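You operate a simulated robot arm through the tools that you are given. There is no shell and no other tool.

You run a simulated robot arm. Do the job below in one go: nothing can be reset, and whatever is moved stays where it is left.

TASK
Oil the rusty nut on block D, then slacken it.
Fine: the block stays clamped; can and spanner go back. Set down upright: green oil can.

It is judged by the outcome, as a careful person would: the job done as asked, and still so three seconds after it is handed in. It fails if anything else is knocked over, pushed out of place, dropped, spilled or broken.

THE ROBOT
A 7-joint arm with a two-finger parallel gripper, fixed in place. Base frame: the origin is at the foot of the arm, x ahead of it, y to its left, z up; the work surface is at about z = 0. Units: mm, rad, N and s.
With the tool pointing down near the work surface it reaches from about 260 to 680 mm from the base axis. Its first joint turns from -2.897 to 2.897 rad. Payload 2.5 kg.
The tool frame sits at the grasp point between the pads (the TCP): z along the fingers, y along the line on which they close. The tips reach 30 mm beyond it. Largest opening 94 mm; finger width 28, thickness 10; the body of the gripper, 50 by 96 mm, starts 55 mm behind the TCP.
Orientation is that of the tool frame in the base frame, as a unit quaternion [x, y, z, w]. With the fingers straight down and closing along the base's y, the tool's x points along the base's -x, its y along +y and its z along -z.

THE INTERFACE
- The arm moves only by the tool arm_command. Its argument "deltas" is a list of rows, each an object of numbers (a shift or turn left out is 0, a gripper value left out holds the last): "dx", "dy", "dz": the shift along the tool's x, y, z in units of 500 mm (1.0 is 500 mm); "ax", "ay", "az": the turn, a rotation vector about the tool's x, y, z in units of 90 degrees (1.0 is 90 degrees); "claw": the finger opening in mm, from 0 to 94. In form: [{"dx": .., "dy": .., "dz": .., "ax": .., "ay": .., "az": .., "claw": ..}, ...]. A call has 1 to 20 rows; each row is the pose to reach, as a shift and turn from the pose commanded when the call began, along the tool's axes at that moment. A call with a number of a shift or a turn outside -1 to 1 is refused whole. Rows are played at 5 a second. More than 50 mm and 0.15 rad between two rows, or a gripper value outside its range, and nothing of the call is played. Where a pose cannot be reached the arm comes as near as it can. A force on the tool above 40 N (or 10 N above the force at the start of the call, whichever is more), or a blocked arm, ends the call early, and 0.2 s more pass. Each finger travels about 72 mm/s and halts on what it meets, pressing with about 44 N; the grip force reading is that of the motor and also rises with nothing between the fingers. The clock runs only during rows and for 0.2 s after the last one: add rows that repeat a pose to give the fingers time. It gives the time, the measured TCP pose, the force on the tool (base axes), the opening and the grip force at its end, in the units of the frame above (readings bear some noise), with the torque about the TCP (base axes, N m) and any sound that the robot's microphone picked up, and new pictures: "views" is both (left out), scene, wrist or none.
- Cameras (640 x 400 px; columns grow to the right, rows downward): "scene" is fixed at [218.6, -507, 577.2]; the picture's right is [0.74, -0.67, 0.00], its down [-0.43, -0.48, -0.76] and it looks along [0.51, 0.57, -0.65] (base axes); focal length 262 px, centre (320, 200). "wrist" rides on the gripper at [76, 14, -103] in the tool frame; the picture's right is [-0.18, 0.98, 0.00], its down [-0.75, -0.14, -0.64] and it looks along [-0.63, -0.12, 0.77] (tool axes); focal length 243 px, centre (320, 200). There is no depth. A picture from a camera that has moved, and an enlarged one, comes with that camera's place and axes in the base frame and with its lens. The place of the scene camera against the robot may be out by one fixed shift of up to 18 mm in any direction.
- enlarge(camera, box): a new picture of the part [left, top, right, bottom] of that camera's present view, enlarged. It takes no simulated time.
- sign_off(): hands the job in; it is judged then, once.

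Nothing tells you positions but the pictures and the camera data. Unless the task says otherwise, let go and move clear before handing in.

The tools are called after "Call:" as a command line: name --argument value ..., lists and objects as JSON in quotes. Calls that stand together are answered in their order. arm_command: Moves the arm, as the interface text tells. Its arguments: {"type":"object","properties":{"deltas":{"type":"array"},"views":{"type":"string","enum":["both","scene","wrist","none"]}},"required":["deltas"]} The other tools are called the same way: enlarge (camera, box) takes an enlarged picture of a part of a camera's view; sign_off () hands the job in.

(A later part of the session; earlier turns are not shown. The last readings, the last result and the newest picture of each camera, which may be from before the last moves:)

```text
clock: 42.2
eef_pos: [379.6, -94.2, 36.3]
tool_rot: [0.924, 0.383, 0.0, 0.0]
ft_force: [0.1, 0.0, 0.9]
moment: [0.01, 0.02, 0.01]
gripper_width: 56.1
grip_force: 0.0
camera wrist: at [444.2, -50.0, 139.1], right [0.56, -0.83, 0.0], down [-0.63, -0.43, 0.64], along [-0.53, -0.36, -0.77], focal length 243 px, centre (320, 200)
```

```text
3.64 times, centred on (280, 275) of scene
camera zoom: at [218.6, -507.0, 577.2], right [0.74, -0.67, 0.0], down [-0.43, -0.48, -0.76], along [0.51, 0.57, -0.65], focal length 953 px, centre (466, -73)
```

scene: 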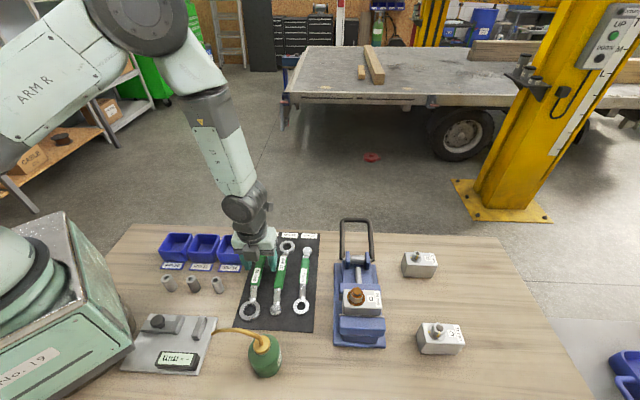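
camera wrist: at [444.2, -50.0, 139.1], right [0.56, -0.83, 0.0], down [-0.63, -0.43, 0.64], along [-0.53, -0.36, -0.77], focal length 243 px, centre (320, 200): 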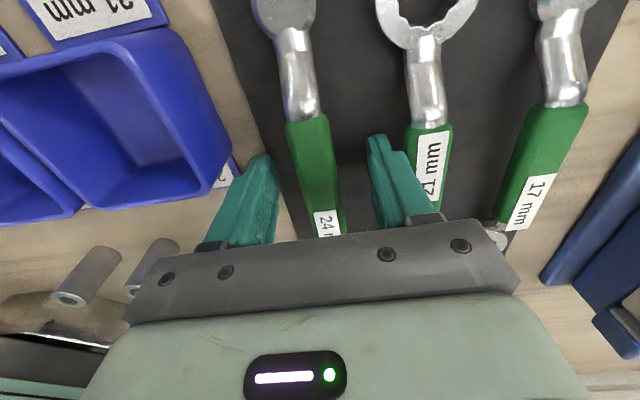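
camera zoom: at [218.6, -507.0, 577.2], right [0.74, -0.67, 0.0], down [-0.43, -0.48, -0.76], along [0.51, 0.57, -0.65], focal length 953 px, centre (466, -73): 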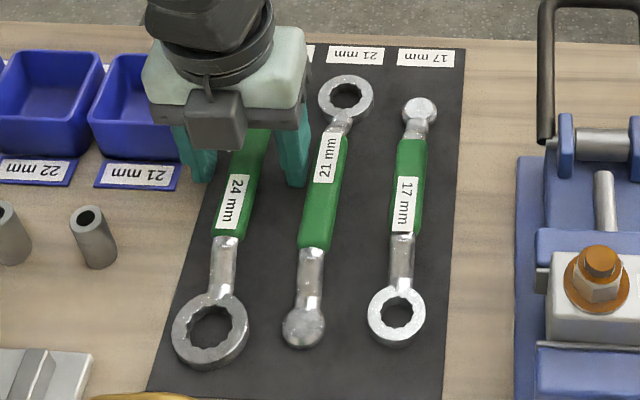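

The fingers straddle the handle with clearance on both sides. Closing on it now.

Call:
arm_command --deltas '[{"dx": 0, "claw": 40}, {"dx": 0, "claw": 28}, {"dx": 0, "claw": 20}, {"dx": 0, "claw": 5}, {"dx": 0, "claw": 5}, {"dx": 0, "claw": 5}]'

Call:
enlarge --camera "scene" --box '[215, 220, 345, 330]'

Call:
enlarge --camera "wrist" --box '[200, 60, 440, 240]'

```text
clock: 43.6
eef_pos: [379.8, -93.5, 36.1]
tool_rot: [0.924, 0.383, 0.0, 0.0]
ft_force: [-0.4, 0.5, -0.4]
moment: [-0.03, -0.02, -0.06]
gripper_width: 25.5
grip_force: 43.7
camera wrist: at [444.2, -49.9, 139.1], right [0.56, -0.83, 0.0], down [-0.63, -0.43, 0.64], along [-0.53, -0.36, -0.77], focal length 243 px, centre (320, 200)
```

scene: 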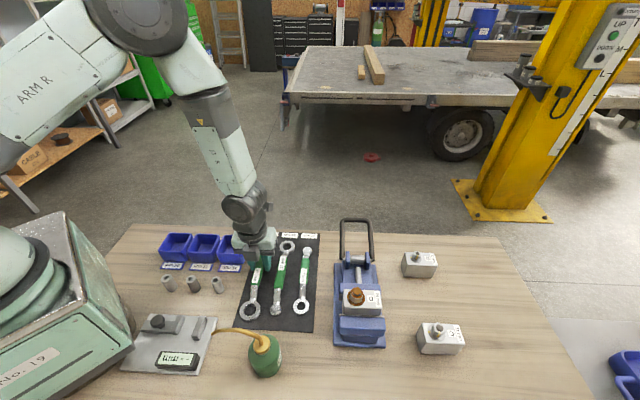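
wrist: 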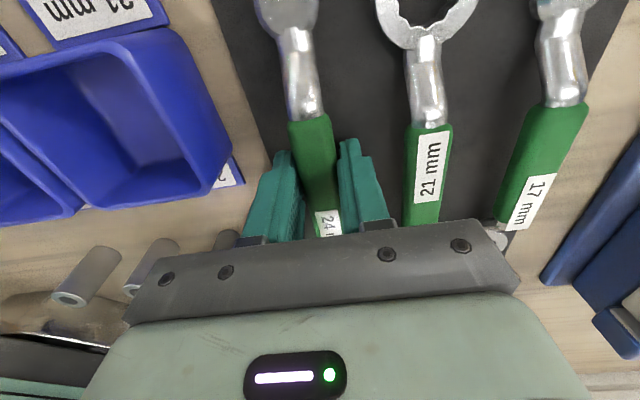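

```text
3.64 times, centred on (280, 275) of scene
camera zoom: at [218.6, -507.0, 577.2], right [0.74, -0.67, 0.0], down [-0.43, -0.48, -0.76], along [0.51, 0.57, -0.65], focal length 953 px, centre (466, -73)
```

zoom: 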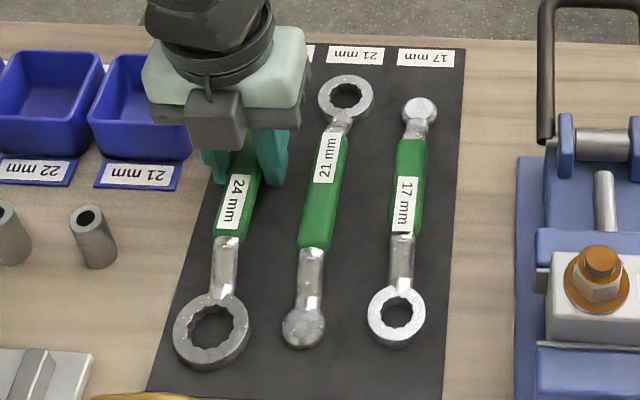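

```text
2.22 times, centred on (320, 150) of wrist
camera zoom: at [444.2, -49.9, 139.1], right [0.56, -0.83, 0.0], down [-0.63, -0.43, 0.64], along [-0.53, -0.36, -0.77], focal length 539 px, centre (320, 311)
```

zoom: 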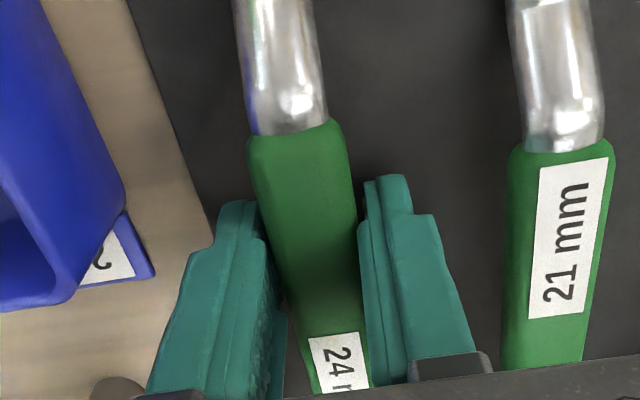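

The handle is gripped (25.5 mm). I record this grasp pose (about 380, -94, 36) for the return, and lift straight up, checking that the spanner stays level.

Call:
arm_command --deltas '[{"dz": -0.01}, {"dz": -0.04}, {"dz": -0.09}, {"dz": -0.15}, {"dz": -0.21}, {"dz": -0.26}, {"dz": -0.3}, {"dz": -0.3}]'

Call:
enlarge --camera "scene" --box '[200, 140, 360, 300]'

Call:
enlarge --camera "wrist" --box '[200, 0, 440, 240]'

```text
clock: 45.4
eef_pos: [380.3, -93.1, 185.4]
tool_rot: [0.924, 0.383, 0.0, 0.001]
ft_force: [-1.1, -0.6, -2.2]
moment: [0.06, -0.05, 0.02]
gripper_width: 25.1
grip_force: 43.6
camera wrist: at [444.8, -48.7, 288.8], right [0.56, -0.83, 0.0], down [-0.63, -0.43, 0.64], along [-0.53, -0.36, -0.77], focal length 243 px, centre (320, 200)
```

scene: 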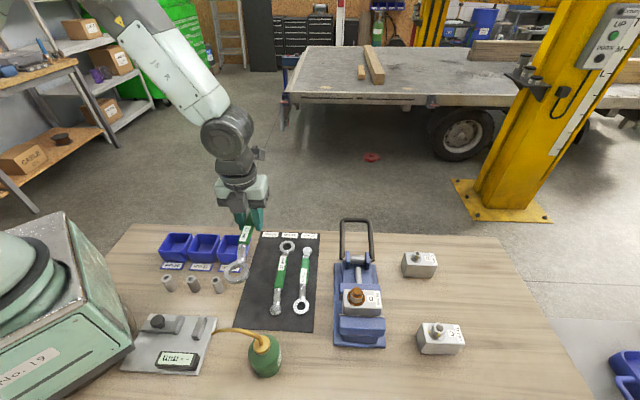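
wrist: 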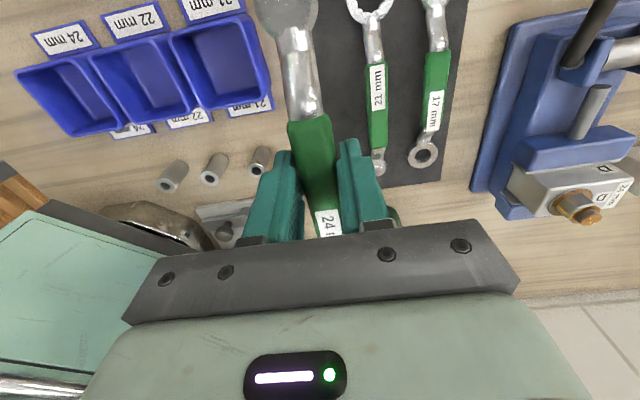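

```text
2.50 times, centred on (280, 220) of scene
camera zoom: at [218.6, -507.0, 577.2], right [0.74, -0.67, 0.0], down [-0.43, -0.48, -0.76], along [0.51, 0.57, -0.65], focal length 655 px, centre (420, 150)
```

zoom: 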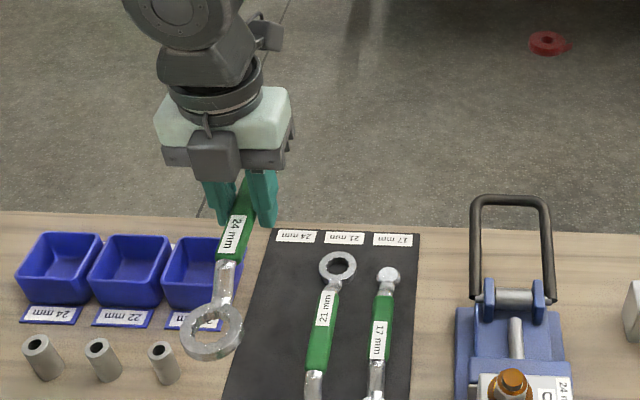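

```text
1.67 times, centred on (320, 120) of wrist
camera zoom: at [444.8, -48.7, 288.8], right [0.56, -0.83, 0.0], down [-0.63, -0.43, 0.64], along [-0.53, -0.36, -0.77], focal length 404 px, centre (320, 333)
```

zoom: 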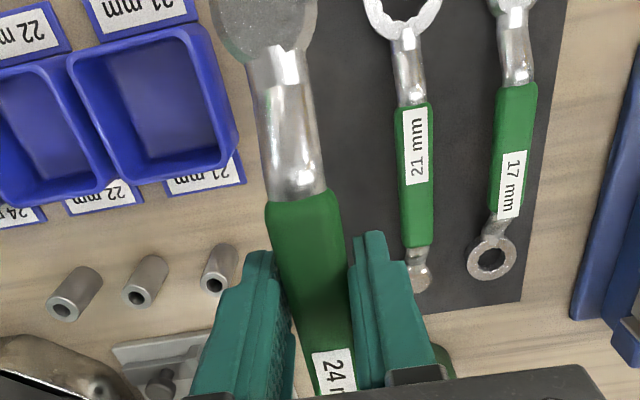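

The spanner hangs level and hasn't shifted in the grip. I'll carry it over to the nut with the handle at azimuth 89°, ring about 25 mm above the stud.

Call:
arm_command --deltas '[{"dx": -0.0106, "dy": 0.0384, "az": -0.0611}, {"dx": -0.0212, "dy": 0.0769, "az": -0.1222}, {"dx": -0.0318, "dy": 0.1153, "az": -0.1833}, {"dx": -0.0425, "dy": 0.1537, "az": -0.2445}, {"dx": -0.0531, "dy": 0.1921, "az": -0.3056}, {"dx": -0.0637, "dy": 0.2306, "az": -0.3667}, {"dx": -0.0743, "dy": 0.269, "az": -0.4278}, {"dx": -0.0849, "dy": 0.3074, "az": -0.4889}, {"dx": -0.0849, "dy": 0.3074, "az": -0.4889}, {"dx": -0.0849, "dy": 0.3074, "az": -0.4889}]'

Call:
enlarge --camera "scene" --box '[320, 220, 420, 310]'

Call:
enlarge --camera "scene" --box '[335, 250, 385, 300]'

```text
clock: 47.6
eef_pos: [457.3, -232.0, 185.2]
tool_rot: [0.713, 0.701, 0.0, 0.001]
ft_force: [0.0, 1.0, -1.3]
moment: [0.05, 0.0, 0.01]
gripper_width: 21.5
grip_force: 44.0
camera wrist: at [472.9, -155.8, 288.1], right [0.98, -0.2, 0.0], down [-0.15, -0.75, 0.64], along [-0.13, -0.63, -0.77], focal length 243 px, centre (320, 200)
```

scene: 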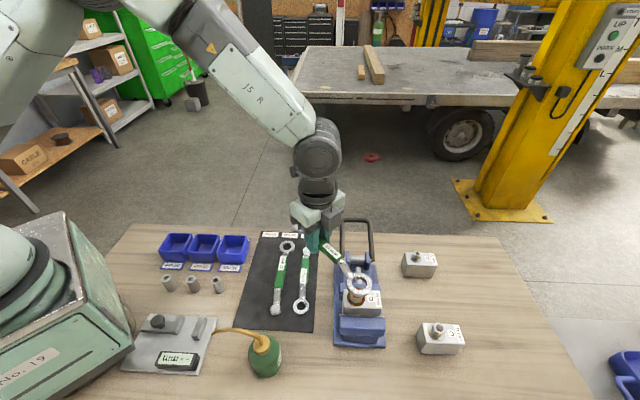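
wrist: 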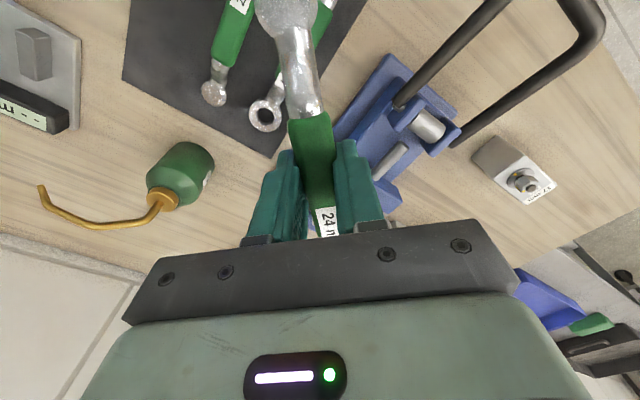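

```text
4.44 times, centred on (370, 265) of scene
camera zoom: at [218.6, -507.0, 577.2], right [0.74, -0.67, 0.0], down [-0.43, -0.48, -0.76], along [0.51, 0.57, -0.65], focal length 1165 px, centre (98, -89)
```

zoom: 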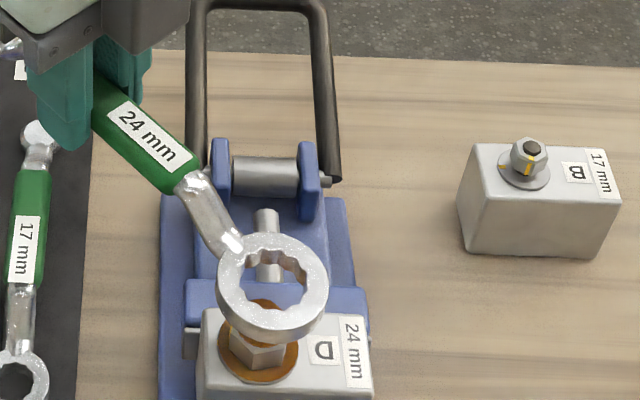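

```text
8.00 times, centred on (360, 275) of scene
camera zoom: at [218.6, -507.0, 577.2], right [0.74, -0.67, 0.0], down [-0.43, -0.48, -0.76], along [0.51, 0.57, -0.65], focal length 2097 px, centre (0, -400)
```

zoom: 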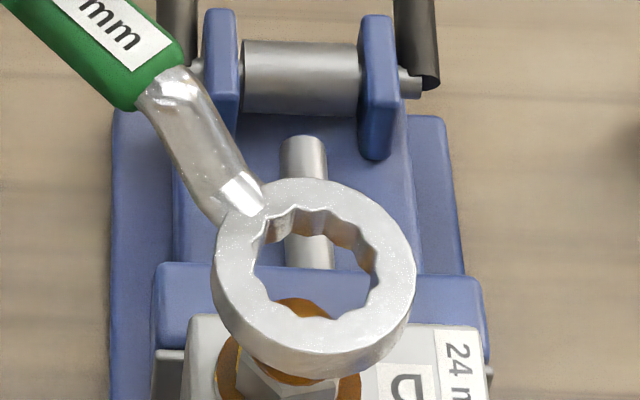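

The grip opening has gone from 25 to 21.5 mm, so the handle may have settled in the pads. I'll check how it sits before going further.

Call:
enlarge --camera "wrist" --box '[200, 0, 440, 240]'

Call:
enlarge --camera "scene" --box '[280, 180, 400, 300]'

```text
1.67 times, centred on (320, 120) of wrist
camera zoom: at [472.9, -155.8, 288.1], right [0.98, -0.2, 0.0], down [-0.15, -0.75, 0.64], along [-0.13, -0.63, -0.77], focal length 404 px, centre (320, 333)
```

zoom: 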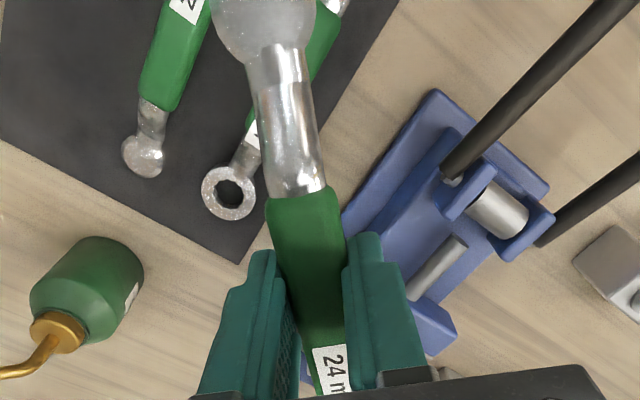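

```text
3.33 times, centred on (340, 240) of scene
camera zoom: at [218.6, -507.0, 577.2], right [0.74, -0.67, 0.0], down [-0.43, -0.48, -0.76], along [0.51, 0.57, -0.65], focal length 874 px, centre (253, 67)
```

zoom: 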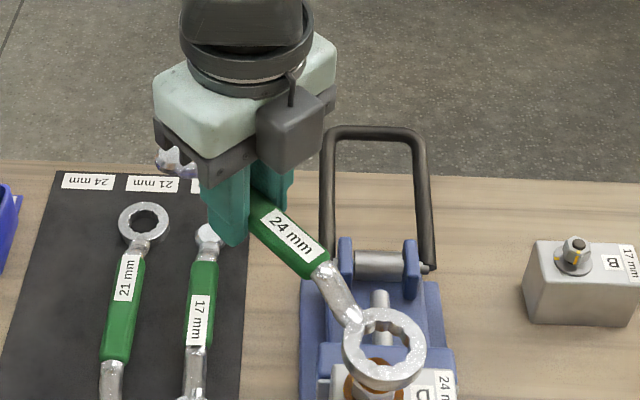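

I'll zoom in tightly on the ring to judge whether it is level and how it sits over the nut.

Call:
enlarge --camera "scene" --box '[342, 255, 374, 287]'

Call:
enlarge --camera "scene" --box '[300, 225, 350, 275]'

Call:
enlarge --camera "wrist" --box '[260, 90, 400, 240]'

```text
12.50 times, centred on (358, 271) of scene
camera zoom: at [218.6, -507.0, 577.2], right [0.74, -0.67, 0.0], down [-0.43, -0.48, -0.76], along [0.51, 0.57, -0.65], focal length 3276 px, centre (-155, -688)
```

zoom: 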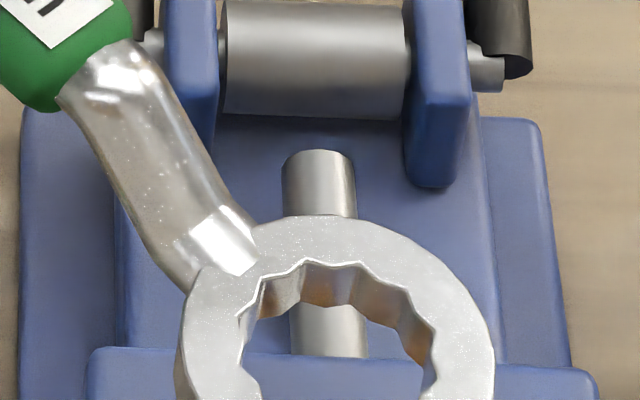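

```text
8.00 times, centred on (325, 250) of scene
camera zoom: at [218.6, -507.0, 577.2], right [0.74, -0.67, 0.0], down [-0.43, -0.48, -0.76], along [0.51, 0.57, -0.65], focal length 2097 px, centre (280, -200)
```

zoom: 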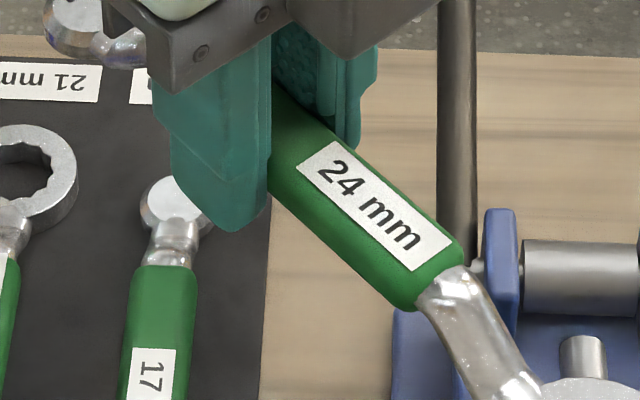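

```text
2.67 times, centred on (330, 165) of wrist
camera zoom: at [472.9, -155.8, 288.1], right [0.98, -0.2, 0.0], down [-0.15, -0.75, 0.64], along [-0.13, -0.63, -0.77], focal length 647 px, centre (293, 293)
```

zoom: 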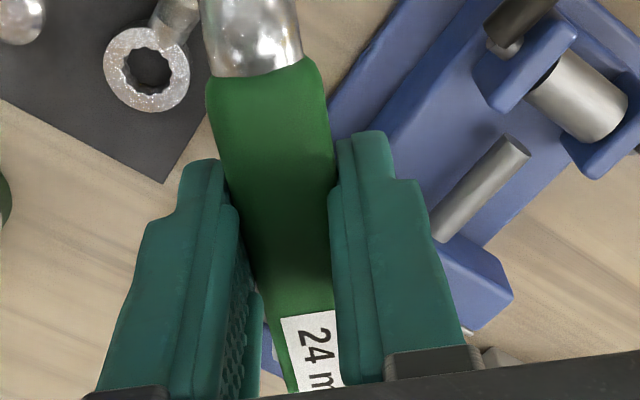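

The ring is level and within about 2 mm of the nut axis. I'll nudge it onto the axis and lower until its underside is just level with the stud end, then look again.

Call:
arm_command --deltas '[{"dx": 0.0024, "dy": 0.0024, "dz": 0.01}, {"dx": 0.0024, "dy": 0.0024, "dz": 0.025}, {"dx": 0.0024, "dy": 0.0024, "dz": 0.038}, {"dx": 0.0024, "dy": 0.0024, "dz": 0.046}, {"dx": 0.0024, "dy": 0.0024, "dz": 0.046}]'

Call:
enlarge --camera "scene" --box '[335, 260, 385, 310]'

Call:
enlarge --camera "scene" --box '[345, 275, 375, 300]'

```text
clock: 48.8
eef_pos: [459.4, -231.1, 162.2]
tool_rot: [0.713, 0.701, 0.0, -0.001]
ft_force: [1.1, -0.4, -1.4]
moment: [0.09, 0.01, 0.02]
gripper_width: 21.1
grip_force: 44.0
camera wrist: at [475.3, -154.9, 265.0], right [0.98, -0.2, 0.0], down [-0.15, -0.75, 0.64], along [-0.13, -0.63, -0.77], focal length 243 px, centre (320, 200)
```

scene: 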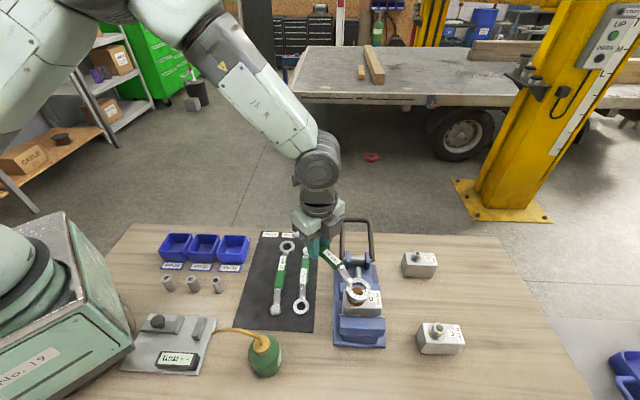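
wrist: 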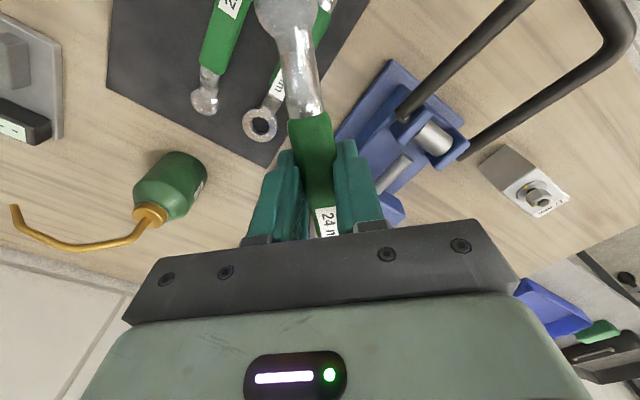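

```text
8.00 times, centred on (360, 285) of scene
camera zoom: at [218.6, -507.0, 577.2], right [0.74, -0.67, 0.0], down [-0.43, -0.48, -0.76], along [0.51, 0.57, -0.65], focal length 2097 px, centre (0, -480)
```

zoom: 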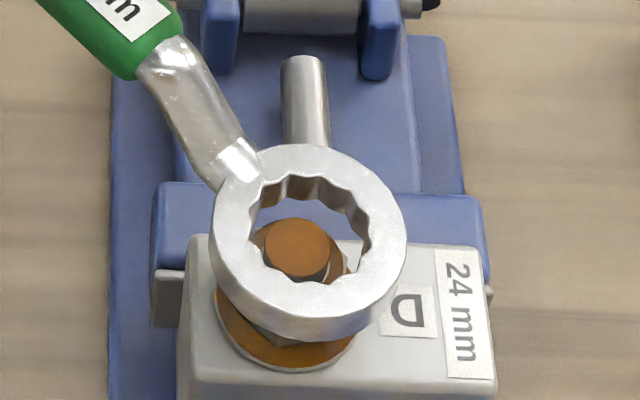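

```text
16.00 times, centred on (360, 288) of scene
camera zoom: at [218.6, -507.0, 577.2], right [0.74, -0.67, 0.0], down [-0.43, -0.48, -0.76], along [0.51, 0.57, -0.65], focal length 4194 px, centre (-320, -1200)
```

zoom: 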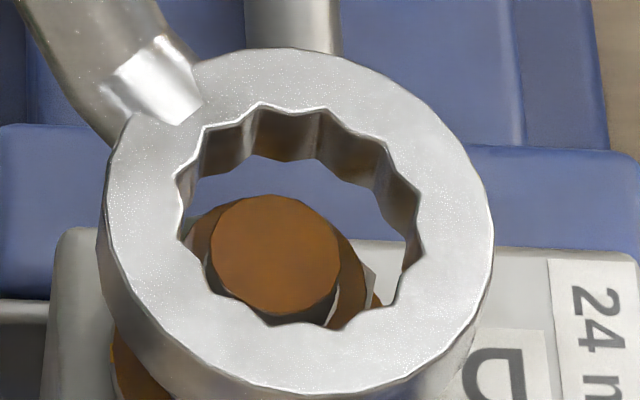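

The stud is visible through the ring, with the ring about 1.5 mm off toward the camera's right. I'll correct that and lower 8 mm more so the ring surrounds the stud just above the nut.

Call:
arm_command --deltas '[{"dx": 0.0032, "dy": -0.0012, "dz": 0.0}, {"dx": 0.0032, "dy": -0.0012, "dz": 0.008}, {"dx": 0.0032, "dy": -0.0012, "dz": 0.013}, {"dx": 0.0032, "dy": -0.0012, "dz": 0.016}, {"dx": 0.0032, "dy": -0.0012, "dz": 0.016}]' --views "scene"

Call:
enlarge --camera "scene" --box '[345, 280, 375, 305]'

```text
clock: 50.0
eef_pos: [458.5, -228.6, 153.6]
tool_rot: [0.713, 0.701, 0.0, 0.0]
ft_force: [-0.2, 0.0, -2.3]
moment: [0.02, 0.04, -0.06]
gripper_width: 21.3
grip_force: 44.3
```

scene: 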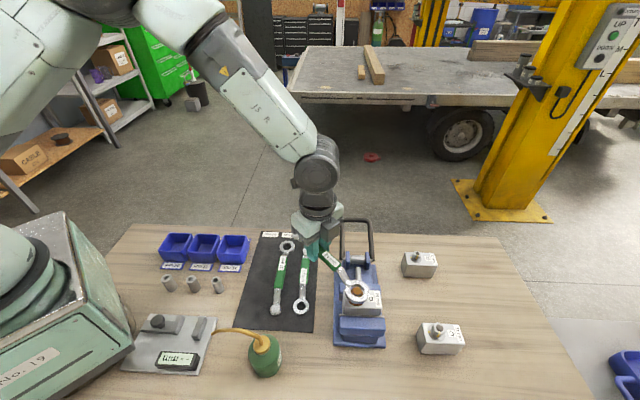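

```text
16.00 times, centred on (360, 292) of scene
camera zoom: at [218.6, -507.0, 577.2], right [0.74, -0.67, 0.0], down [-0.43, -0.48, -0.76], along [0.51, 0.57, -0.65], focal length 4194 px, centre (-320, -1280)
```

zoom: 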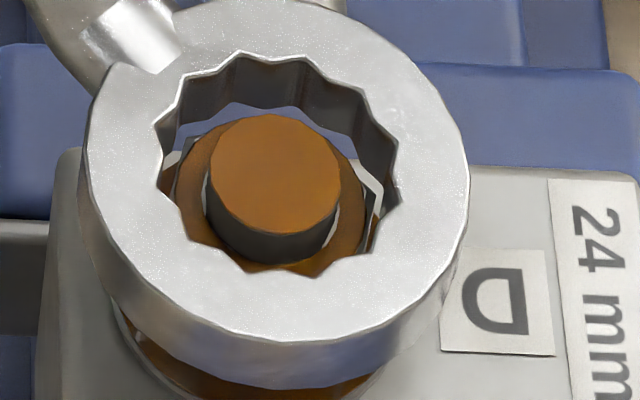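

The ring is now concentric with the stud to about 1 mm, with its top level with the stud end. I'll trim about 1 mm away from the camera and lower in small steps, watching force and moment.

Call:
arm_command --deltas '[{"dx": 0.0016, "dy": 0.0014, "dz": 0.0}, {"dx": 0.0016, "dy": 0.0014, "dz": 0.002}, {"dx": 0.0016, "dy": 0.0014, "dz": 0.004}, {"dx": 0.0016, "dy": 0.0014, "dz": 0.006}, {"dx": 0.0016, "dy": 0.0014, "dz": 0.006}]' --views "scene"

Call:
enlarge --camera "scene" --box '[345, 280, 375, 305]'

```text
clock: 51.2
eef_pos: [458.5, -228.6, 151.6]
tool_rot: [0.713, 0.701, 0.0, 0.0]
ft_force: [-7.3, -6.4, -1.0]
moment: [-0.34, 0.24, -0.72]
gripper_width: 21.2
grip_force: 44.0
```

scene: 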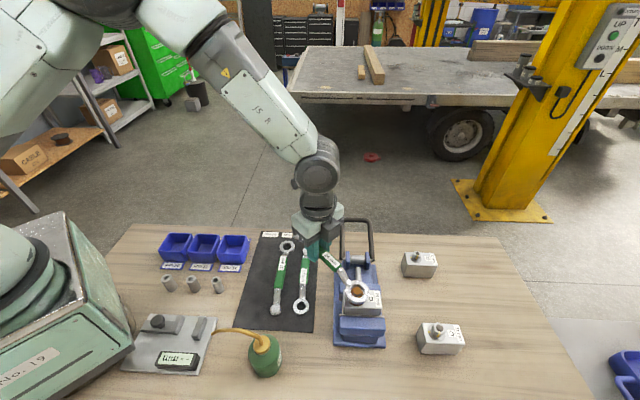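

```text
16.00 times, centred on (360, 292) of scene
camera zoom: at [218.6, -507.0, 577.2], right [0.74, -0.67, 0.0], down [-0.43, -0.48, -0.76], along [0.51, 0.57, -0.65], focal length 4194 px, centre (-320, -1280)
```

zoom: 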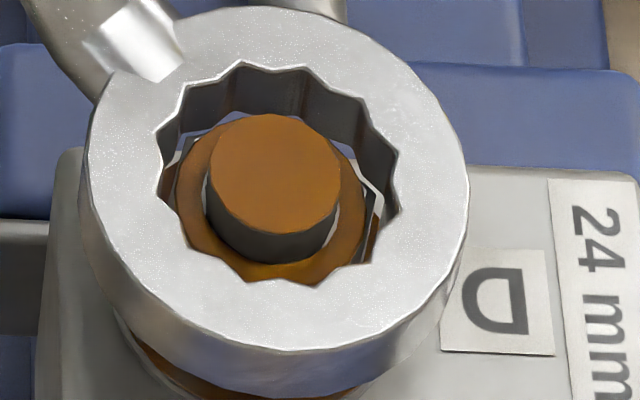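

The sideways trim met resistance (about 10 N at the ring), meaning the ring is already around the nut's upper edge. I'll undo that trim and see whether the force clears.

Call:
arm_command --deltas '[{"dx": -0.0008, "dy": -0.0007}, {"dx": -0.0016, "dy": -0.0014}, {"dx": -0.0016, "dy": -0.0014}]' --views "none"

```text
clock: 52.0
eef_pos: [458.9, -229.5, 151.4]
tool_rot: [0.713, 0.701, 0.0, -0.001]
ft_force: [-3.6, -1.4, -1.4]
moment: [-0.13, 0.14, -0.45]
gripper_width: 21.5
grip_force: 44.0
```

Some sideways load remains in x. I'll ease off another 0.7 mm in x and lower 2 mm gently.

Call:
arm_command --deltas '[{"dx": -0.0006, "dy": -0.0014}, {"dx": -0.0006, "dy": -0.0014, "dz": 0.002}, {"dx": -0.0006, "dy": -0.0014, "dz": 0.004}, {"dx": -0.0006, "dy": -0.0014, "dz": 0.004}]' --views "scene"

Call:
enlarge --camera "scene" --box '[345, 280, 375, 305]'

```text
clock: 53.0
eef_pos: [457.7, -228.8, 149.1]
tool_rot: [0.714, 0.701, 0.0, -0.001]
ft_force: [0.6, -0.4, -3.5]
moment: [0.07, 0.01, 0.0]
gripper_width: 21.5
grip_force: 44.4
```

scene: 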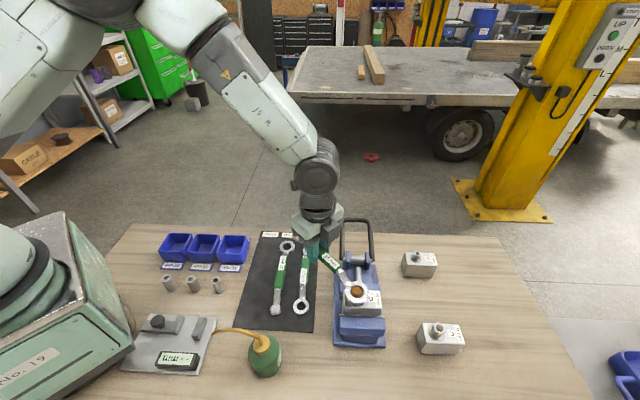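

```text
16.00 times, centred on (360, 292) of scene
camera zoom: at [218.6, -507.0, 577.2], right [0.74, -0.67, 0.0], down [-0.43, -0.48, -0.76], along [0.51, 0.57, -0.65], focal length 4194 px, centre (-320, -1280)
```

zoom: 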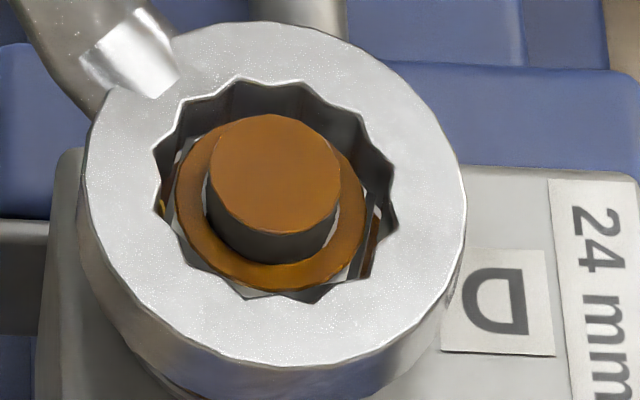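

The ring is slipping down over the nut with no load. I'll keep lowering in small steps.

Call:
arm_command --deltas '[{"dz": 0.002}, {"dz": 0.004}, {"dz": 0.006}, {"dz": 0.008}, {"dz": 0.008}]' --views "scene"

Call:
enlarge --camera "scene" --box '[345, 280, 375, 305]'

```text
clock: 54.2
eef_pos: [458.4, -229.2, 146.2]
tool_rot: [0.713, 0.701, -0.001, 0.0]
ft_force: [-0.5, 0.4, -1.5]
moment: [0.03, -0.01, -0.02]
gripper_width: 21.2
grip_force: 43.8
```

scene: 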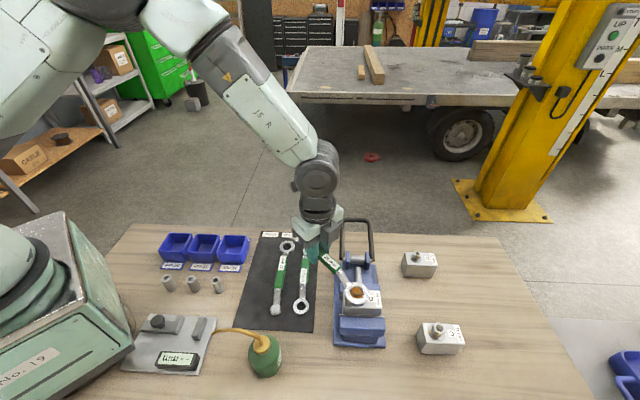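

```text
16.00 times, centred on (360, 292) of scene
camera zoom: at [218.6, -507.0, 577.2], right [0.74, -0.67, 0.0], down [-0.43, -0.48, -0.76], along [0.51, 0.57, -0.65], focal length 4194 px, centre (-320, -1280)
```

zoom: 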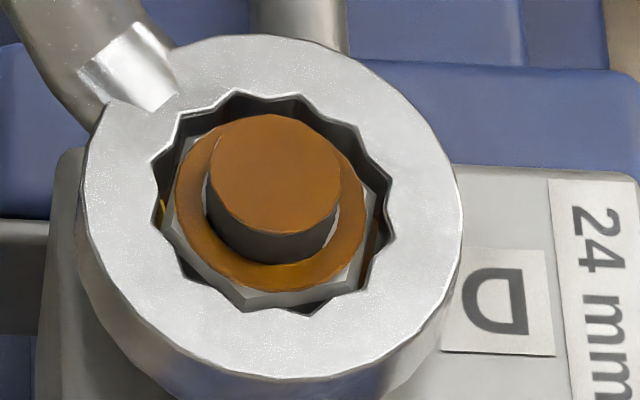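

The nut's corners are sitting in the ring's notches. I'll lower another 9 mm for full engagement.

Call:
arm_command --deltas '[{"dz": 0.003}, {"dz": 0.006}, {"dz": 0.009}, {"dz": 0.012}, {"dz": 0.015}, {"dz": 0.018}, {"dz": 0.018}]' --views "scene"

Call:
enlarge --camera "scene" --box '[345, 280, 375, 305]'

Call:
enlarge --camera "scene" --box '[290, 220, 400, 320]'

```text
clock: 55.8
eef_pos: [458.4, -229.6, 138.0]
tool_rot: [0.713, 0.701, 0.0, 0.0]
ft_force: [-1.8, 1.2, 3.4]
moment: [-0.6, 0.02, -0.21]
gripper_width: 21.5
grip_force: 43.5
```

scene: 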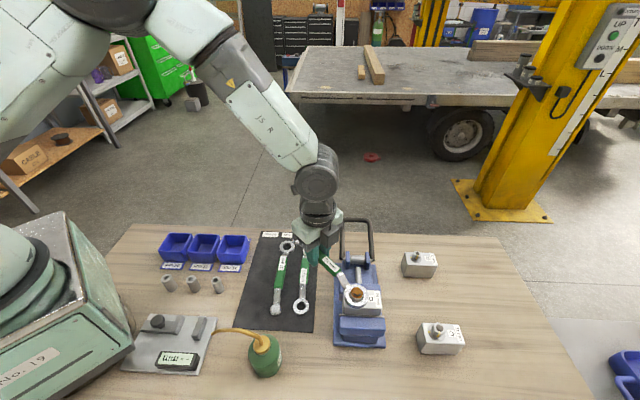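

```text
16.00 times, centred on (360, 292) of scene
camera zoom: at [218.6, -507.0, 577.2], right [0.74, -0.67, 0.0], down [-0.43, -0.48, -0.76], along [0.51, 0.57, -0.65], focal length 4194 px, centre (-320, -1280)
```

zoom: 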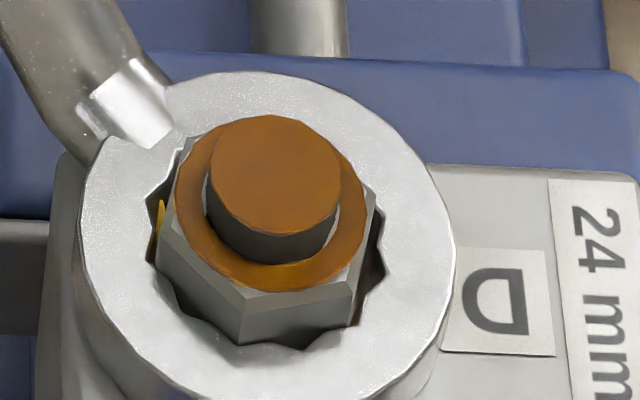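

```text
4.00 times, centred on (345, 270) of scene
camera zoom: at [218.6, -507.0, 577.2], right [0.74, -0.67, 0.0], down [-0.43, -0.48, -0.76], along [0.51, 0.57, -0.65], focal length 1048 px, centre (220, -80)
```

zoom: 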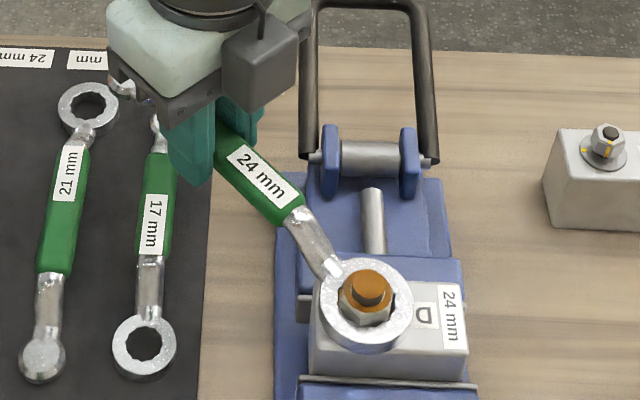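

The ring is fully down on the nut, lightly touching the washer. I'll raise it 1.5 mm and begin turning anticlockwise about the nut axis, the first 8° slowly.

Call:
arm_command --deltas '[{"dz": -0.003}, {"dx": -0.0001, "dy": -0.0081, "dz": -0.003, "az": -0.0222}, {"dx": -0.0005, "dy": -0.0162, "dz": -0.003, "az": -0.0444}, {"dx": -0.0011, "dy": -0.0243, "dz": -0.003, "az": -0.0667}, {"dx": -0.0021, "dy": -0.0324, "dz": -0.003, "az": -0.0889}, {"dx": -0.0021, "dy": -0.0324, "dz": -0.003, "az": -0.0889}]' --views "scene"

Call:
enlarge --camera "scene" --box '[345, 280, 375, 305]'

```text
clock: 57.2
eef_pos: [441.6, -231.7, 137.8]
tool_rot: [0.662, 0.749, 0.0, 0.0]
ft_force: [0.1, 0.8, -2.1]
moment: [0.09, 0.05, -0.81]
gripper_width: 21.4
grip_force: 43.9
```

scene: 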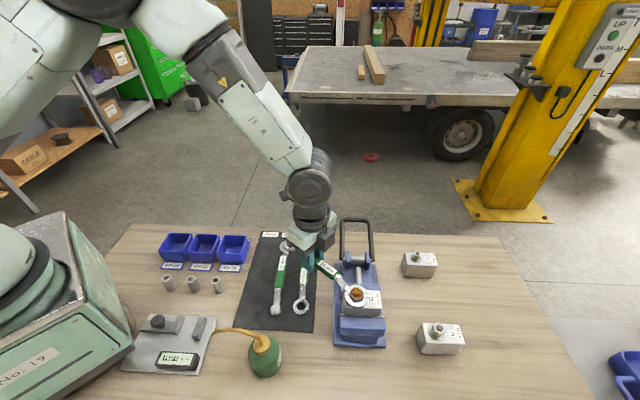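

```text
16.00 times, centred on (360, 292) of scene
camera zoom: at [218.6, -507.0, 577.2], right [0.74, -0.67, 0.0], down [-0.43, -0.48, -0.76], along [0.51, 0.57, -0.65], focal length 4194 px, centre (-320, -1280)
```

zoom: 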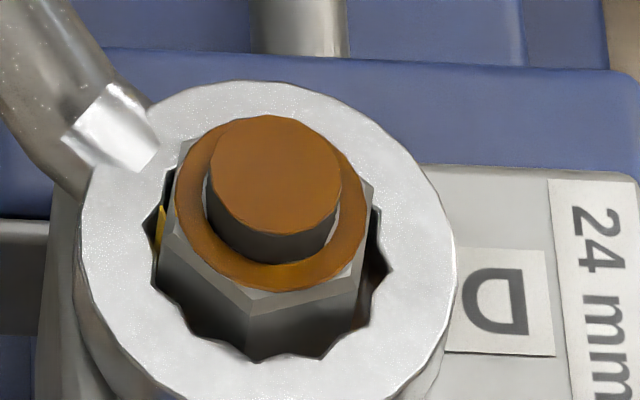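

The spanner turned 8° and the nut began to follow at under 1 N·m, so the oil has done its work. I'll continue another 24° about the nut axis.

Call:
arm_command --deltas '[{"dx": -0.0011, "dy": -0.0243, "az": -0.0667}, {"dx": -0.0048, "dy": -0.0484, "az": -0.1333}, {"dx": -0.011, "dy": -0.072, "az": -0.2}, {"dx": -0.0196, "dy": -0.0948, "az": -0.2667}, {"dx": -0.0196, "dy": -0.0948, "az": -0.2667}]' --views "scene"

Call:
enlarge --camera "scene" --box '[345, 280, 375, 305]'

Call:
enlarge --camera "scene" --box '[290, 220, 400, 350]'

```text
clock: 58.4
eef_pos: [397.2, -245.4, 139.4]
tool_rot: [0.491, 0.871, 0.0, 0.0]
ft_force: [0.2, -0.2, -2.2]
moment: [0.08, 0.03, -0.1]
gripper_width: 21.4
grip_force: 44.2
```

scene: 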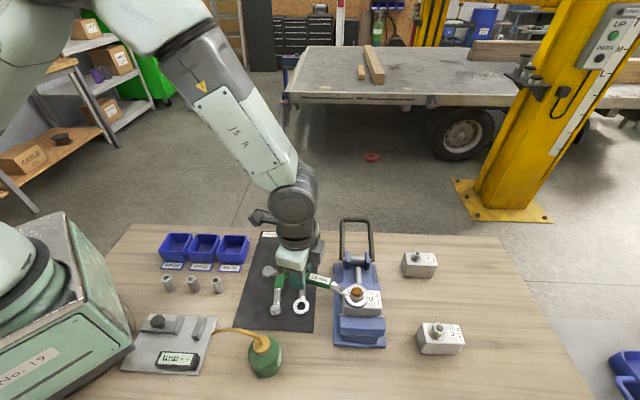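

```text
16.00 times, centred on (360, 292) of scene
camera zoom: at [218.6, -507.0, 577.2], right [0.74, -0.67, 0.0], down [-0.43, -0.48, -0.76], along [0.51, 0.57, -0.65], focal length 4194 px, centre (-320, -1280)
```

zoom: 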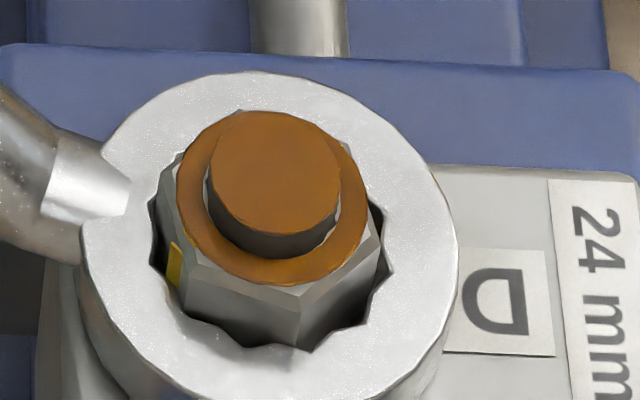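

```text
3.08 times, centred on (345, 285) of scene
camera zoom: at [218.6, -507.0, 577.2], right [0.74, -0.67, 0.0], down [-0.43, -0.48, -0.76], along [0.51, 0.57, -0.65], focal length 806 px, centre (243, -62)
```

zoom: 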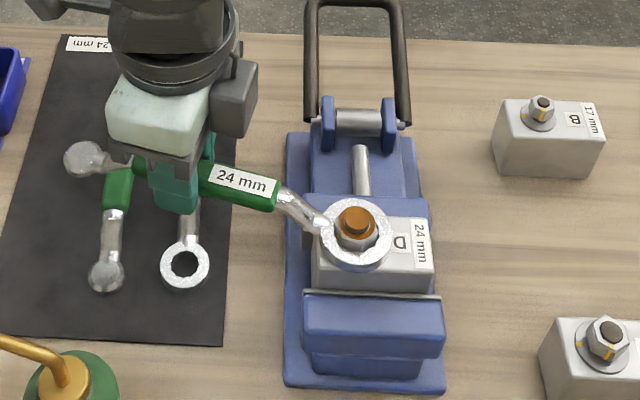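

The nut has followed through about 28° and now turns with almost no torque; its yellow mark has moved round. I'll take it another 27° for a clear slackening, staying well short of the oil can.

Call:
arm_command --deltas '[{"dx": -0.0011, "dy": -0.0243, "az": -0.0667}, {"dx": -0.0048, "dy": -0.0484, "az": -0.1333}, {"dx": -0.011, "dy": -0.072, "az": -0.2}, {"dx": -0.0196, "dy": -0.0948, "az": -0.2667}, {"dx": -0.0248, "dy": -0.1058, "az": -0.3}, {"dx": -0.0248, "dy": -0.1058, "az": -0.3}]' --views "both"

Call:
enlarge --camera "scene" --box '[345, 280, 375, 305]'

Call:
enlarge --camera "scene" --box '[240, 220, 400, 380]'

```text
clock: 59.8
eef_pos: [357.2, -285.3, 140.1]
tool_rot: [0.275, 0.961, 0.001, 0.0]
ft_force: [-3.1, -1.5, 0.0]
moment: [-0.1, 0.06, -0.33]
gripper_width: 21.2
grip_force: 43.5
camera wrist: at [301.3, -231.6, 241.8], right [0.68, 0.74, 0.0], down [0.56, -0.52, 0.64], along [0.47, -0.43, -0.77], focal length 243 px, centre (320, 200)
```

scene: 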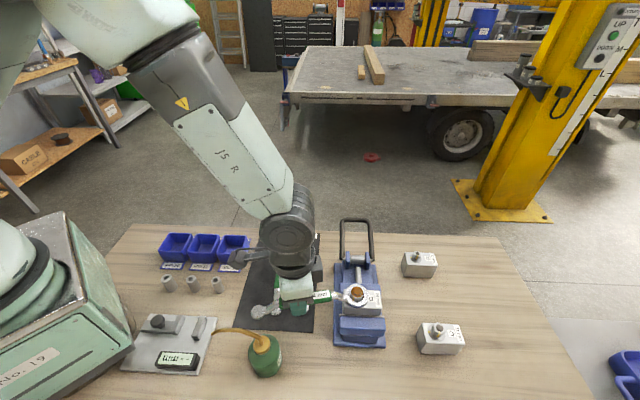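
wrist: 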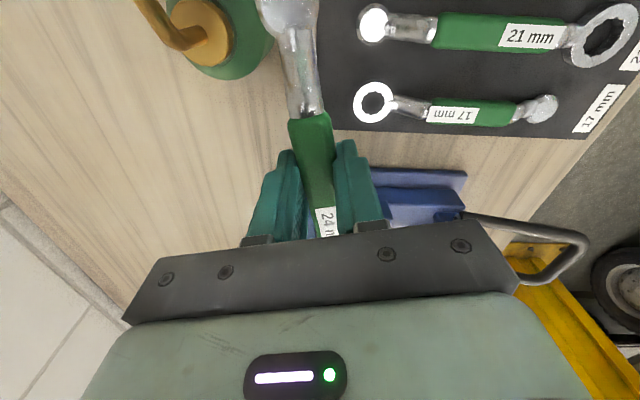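

```text
16.00 times, centred on (360, 292) of scene
camera zoom: at [218.6, -507.0, 577.2], right [0.74, -0.67, 0.0], down [-0.43, -0.48, -0.76], along [0.51, 0.57, -0.65], focal length 4194 px, centre (-320, -1280)
```

zoom: 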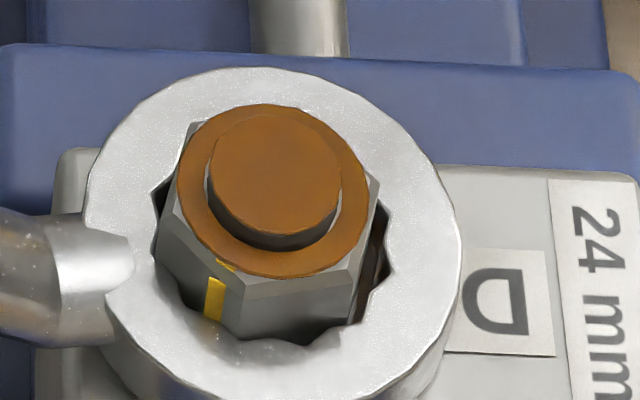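

```text
2.50 times, centred on (320, 300) of scene
camera zoom: at [218.6, -507.0, 577.2], right [0.74, -0.67, 0.0], down [-0.43, -0.48, -0.76], along [0.51, 0.57, -0.65], focal length 655 px, centre (320, -50)
```

zoom: 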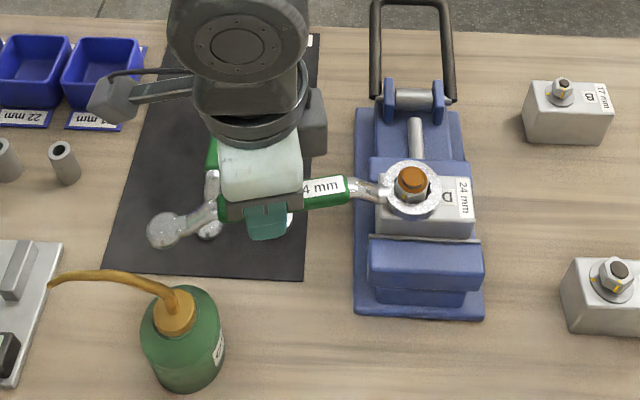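

The nut has now turned about 55° and moves freely. For a definite slackening I'll take a second bite: ease back 4° to free the ring, lift it just above the nut (still around the stud), and check.

Call:
arm_command --deltas '[{"dx": -0.0003, "dy": 0.0081, "az": 0.0222}, {"dx": -0.0007, "dy": 0.0162, "az": 0.0444}, {"dx": -0.0007, "dy": 0.0162, "dz": -0.007, "az": 0.0444}, {"dx": -0.0007, "dy": 0.0162, "dz": -0.014, "az": 0.0444}, {"dx": -0.0007, "dy": 0.0162, "dz": -0.021, "az": 0.0444}, {"dx": -0.0007, "dy": 0.0162, "dz": -0.028, "az": 0.0444}, {"dx": -0.0007, "dy": 0.0162, "dz": -0.035, "az": 0.0444}, {"dx": -0.0007, "dy": 0.0162, "dz": -0.035, "az": 0.0444}]' --views "scene"

Call:
enlarge --camera "scene" --box '[345, 275, 375, 300]'

```text
clock: 61.6
eef_pos: [362.4, -277.2, 156.6]
tool_rot: [0.309, 0.951, 0.001, 0.0]
ft_force: [-3.3, -1.6, -3.6]
moment: [0.06, 0.22, -0.33]
gripper_width: 21.5
grip_force: 44.1
```

scene: 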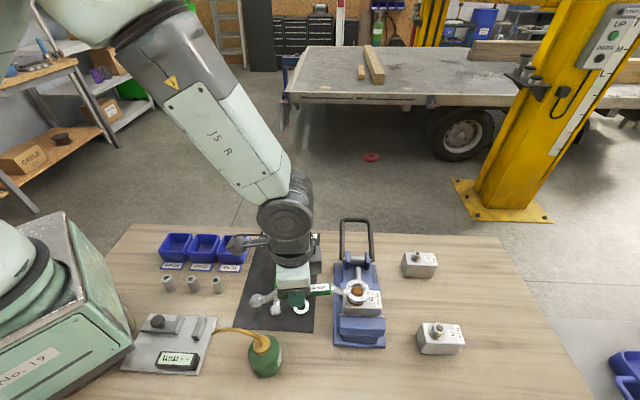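

```text
16.00 times, centred on (360, 288) of scene
camera zoom: at [218.6, -507.0, 577.2], right [0.74, -0.67, 0.0], down [-0.43, -0.48, -0.76], along [0.51, 0.57, -0.65], focal length 4194 px, centre (-320, -1200)
```

zoom: 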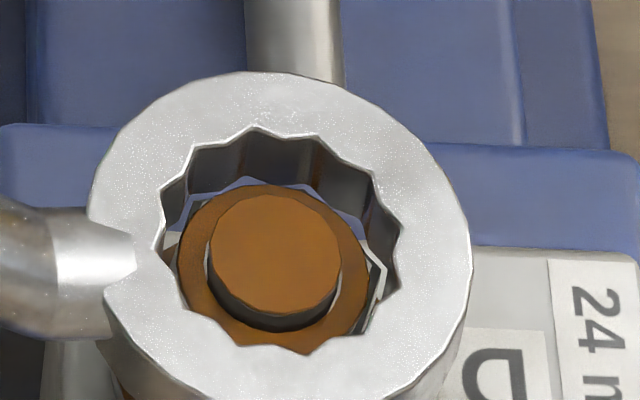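

The ring is lifted but there's a slight sideways load (about 3.5 N), showing my turning centre was off by roughly 0.8 mm. I'll relieve it, raise another 1.5 mm, and recheck.

Call:
arm_command --deltas '[{"dx": 0.0008, "dy": -0.0013, "dz": -0.0015}, {"dx": 0.0008, "dy": -0.0013, "dz": -0.003}, {"dx": 0.0008, "dy": -0.0013, "dz": -0.003}]' --views "scene"

Call:
enlarge --camera "scene" --box '[345, 275, 375, 300]'

```text
clock: 62.4
eef_pos: [361.0, -277.9, 157.9]
tool_rot: [0.31, 0.951, -0.001, -0.001]
ft_force: [1.1, -0.9, -2.6]
moment: [0.03, 0.06, -0.01]
gripper_width: 21.3
grip_force: 43.8
```

scene: 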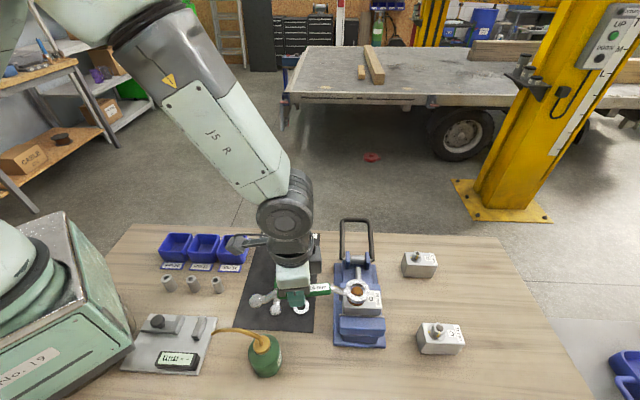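

```text
16.00 times, centred on (360, 288) of scene
camera zoom: at [218.6, -507.0, 577.2], right [0.74, -0.67, 0.0], down [-0.43, -0.48, -0.76], along [0.51, 0.57, -0.65], focal length 4194 px, centre (-320, -1200)
```

zoom: 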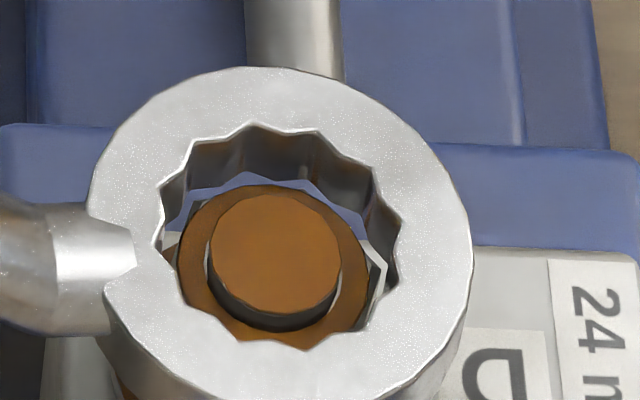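

The load is gone and the ring is clear above the nut. I'll swing the spanner back 60° clockwise about the nut axis with the stud still inside the ring.

Call:
arm_command --deltas '[{"dx": -0.0025, "dy": 0.0326, "az": 0.0889}, {"dx": -0.0095, "dy": 0.0646, "az": 0.1778}, {"dx": -0.0209, "dy": 0.0952, "az": 0.2667}, {"dx": -0.0364, "dy": 0.124, "az": 0.3556}, {"dx": -0.0558, "dy": 0.1503, "az": 0.4444}, {"dx": -0.0787, "dy": 0.1737, "az": 0.5333}, {"dx": -0.1046, "dy": 0.1937, "az": 0.6222}, {"dx": -0.1185, "dy": 0.2022, "az": 0.6667}, {"dx": -0.1185, "dy": 0.2022, "az": 0.6667}]' --views "scene"

Call:
enlarge --camera "scene" --box '[345, 275, 375, 300]'

Call:
enlarge --camera "scene" --box '[290, 220, 400, 320]'

```text
clock: 64.4
eef_pos: [468.0, -230.2, 158.1]
tool_rot: [0.744, 0.668, 0.0, 0.0]
ft_force: [-0.2, 0.4, -1.9]
moment: [0.07, -0.01, -0.01]
gripper_width: 21.7
grip_force: 44.1
```

scene: 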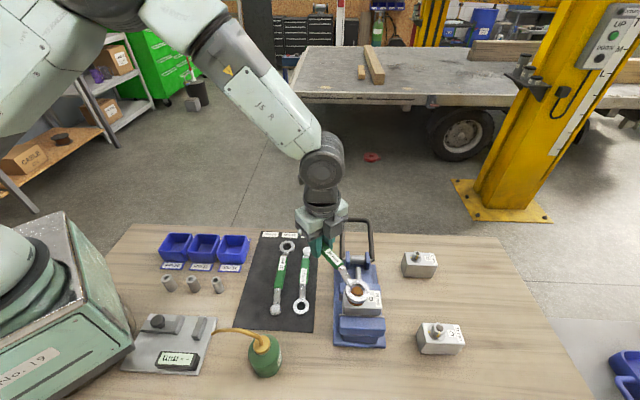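

```text
16.00 times, centred on (360, 288) of scene
camera zoom: at [218.6, -507.0, 577.2], right [0.74, -0.67, 0.0], down [-0.43, -0.48, -0.76], along [0.51, 0.57, -0.65], focal length 4194 px, centre (-320, -1200)
```

zoom: 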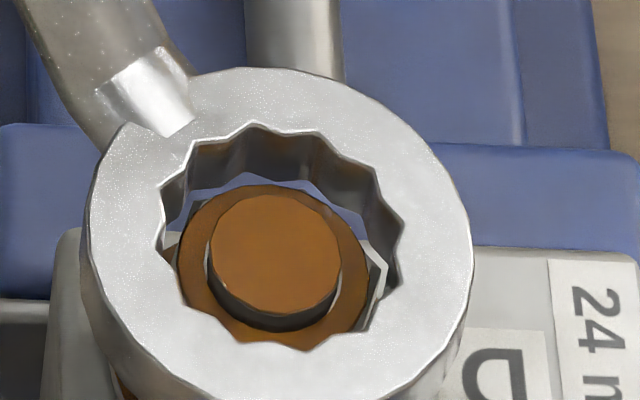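

```text
4.00 times, centred on (345, 270) of scene
camera zoom: at [218.6, -507.0, 577.2], right [0.74, -0.67, 0.0], down [-0.43, -0.48, -0.76], along [0.51, 0.57, -0.65], focal length 1048 px, centre (220, -80)
```

zoom: 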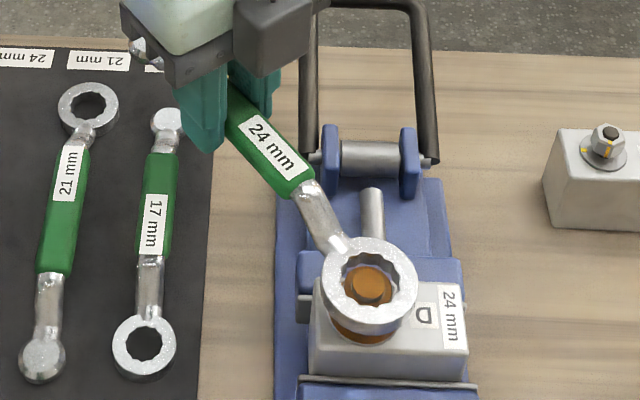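

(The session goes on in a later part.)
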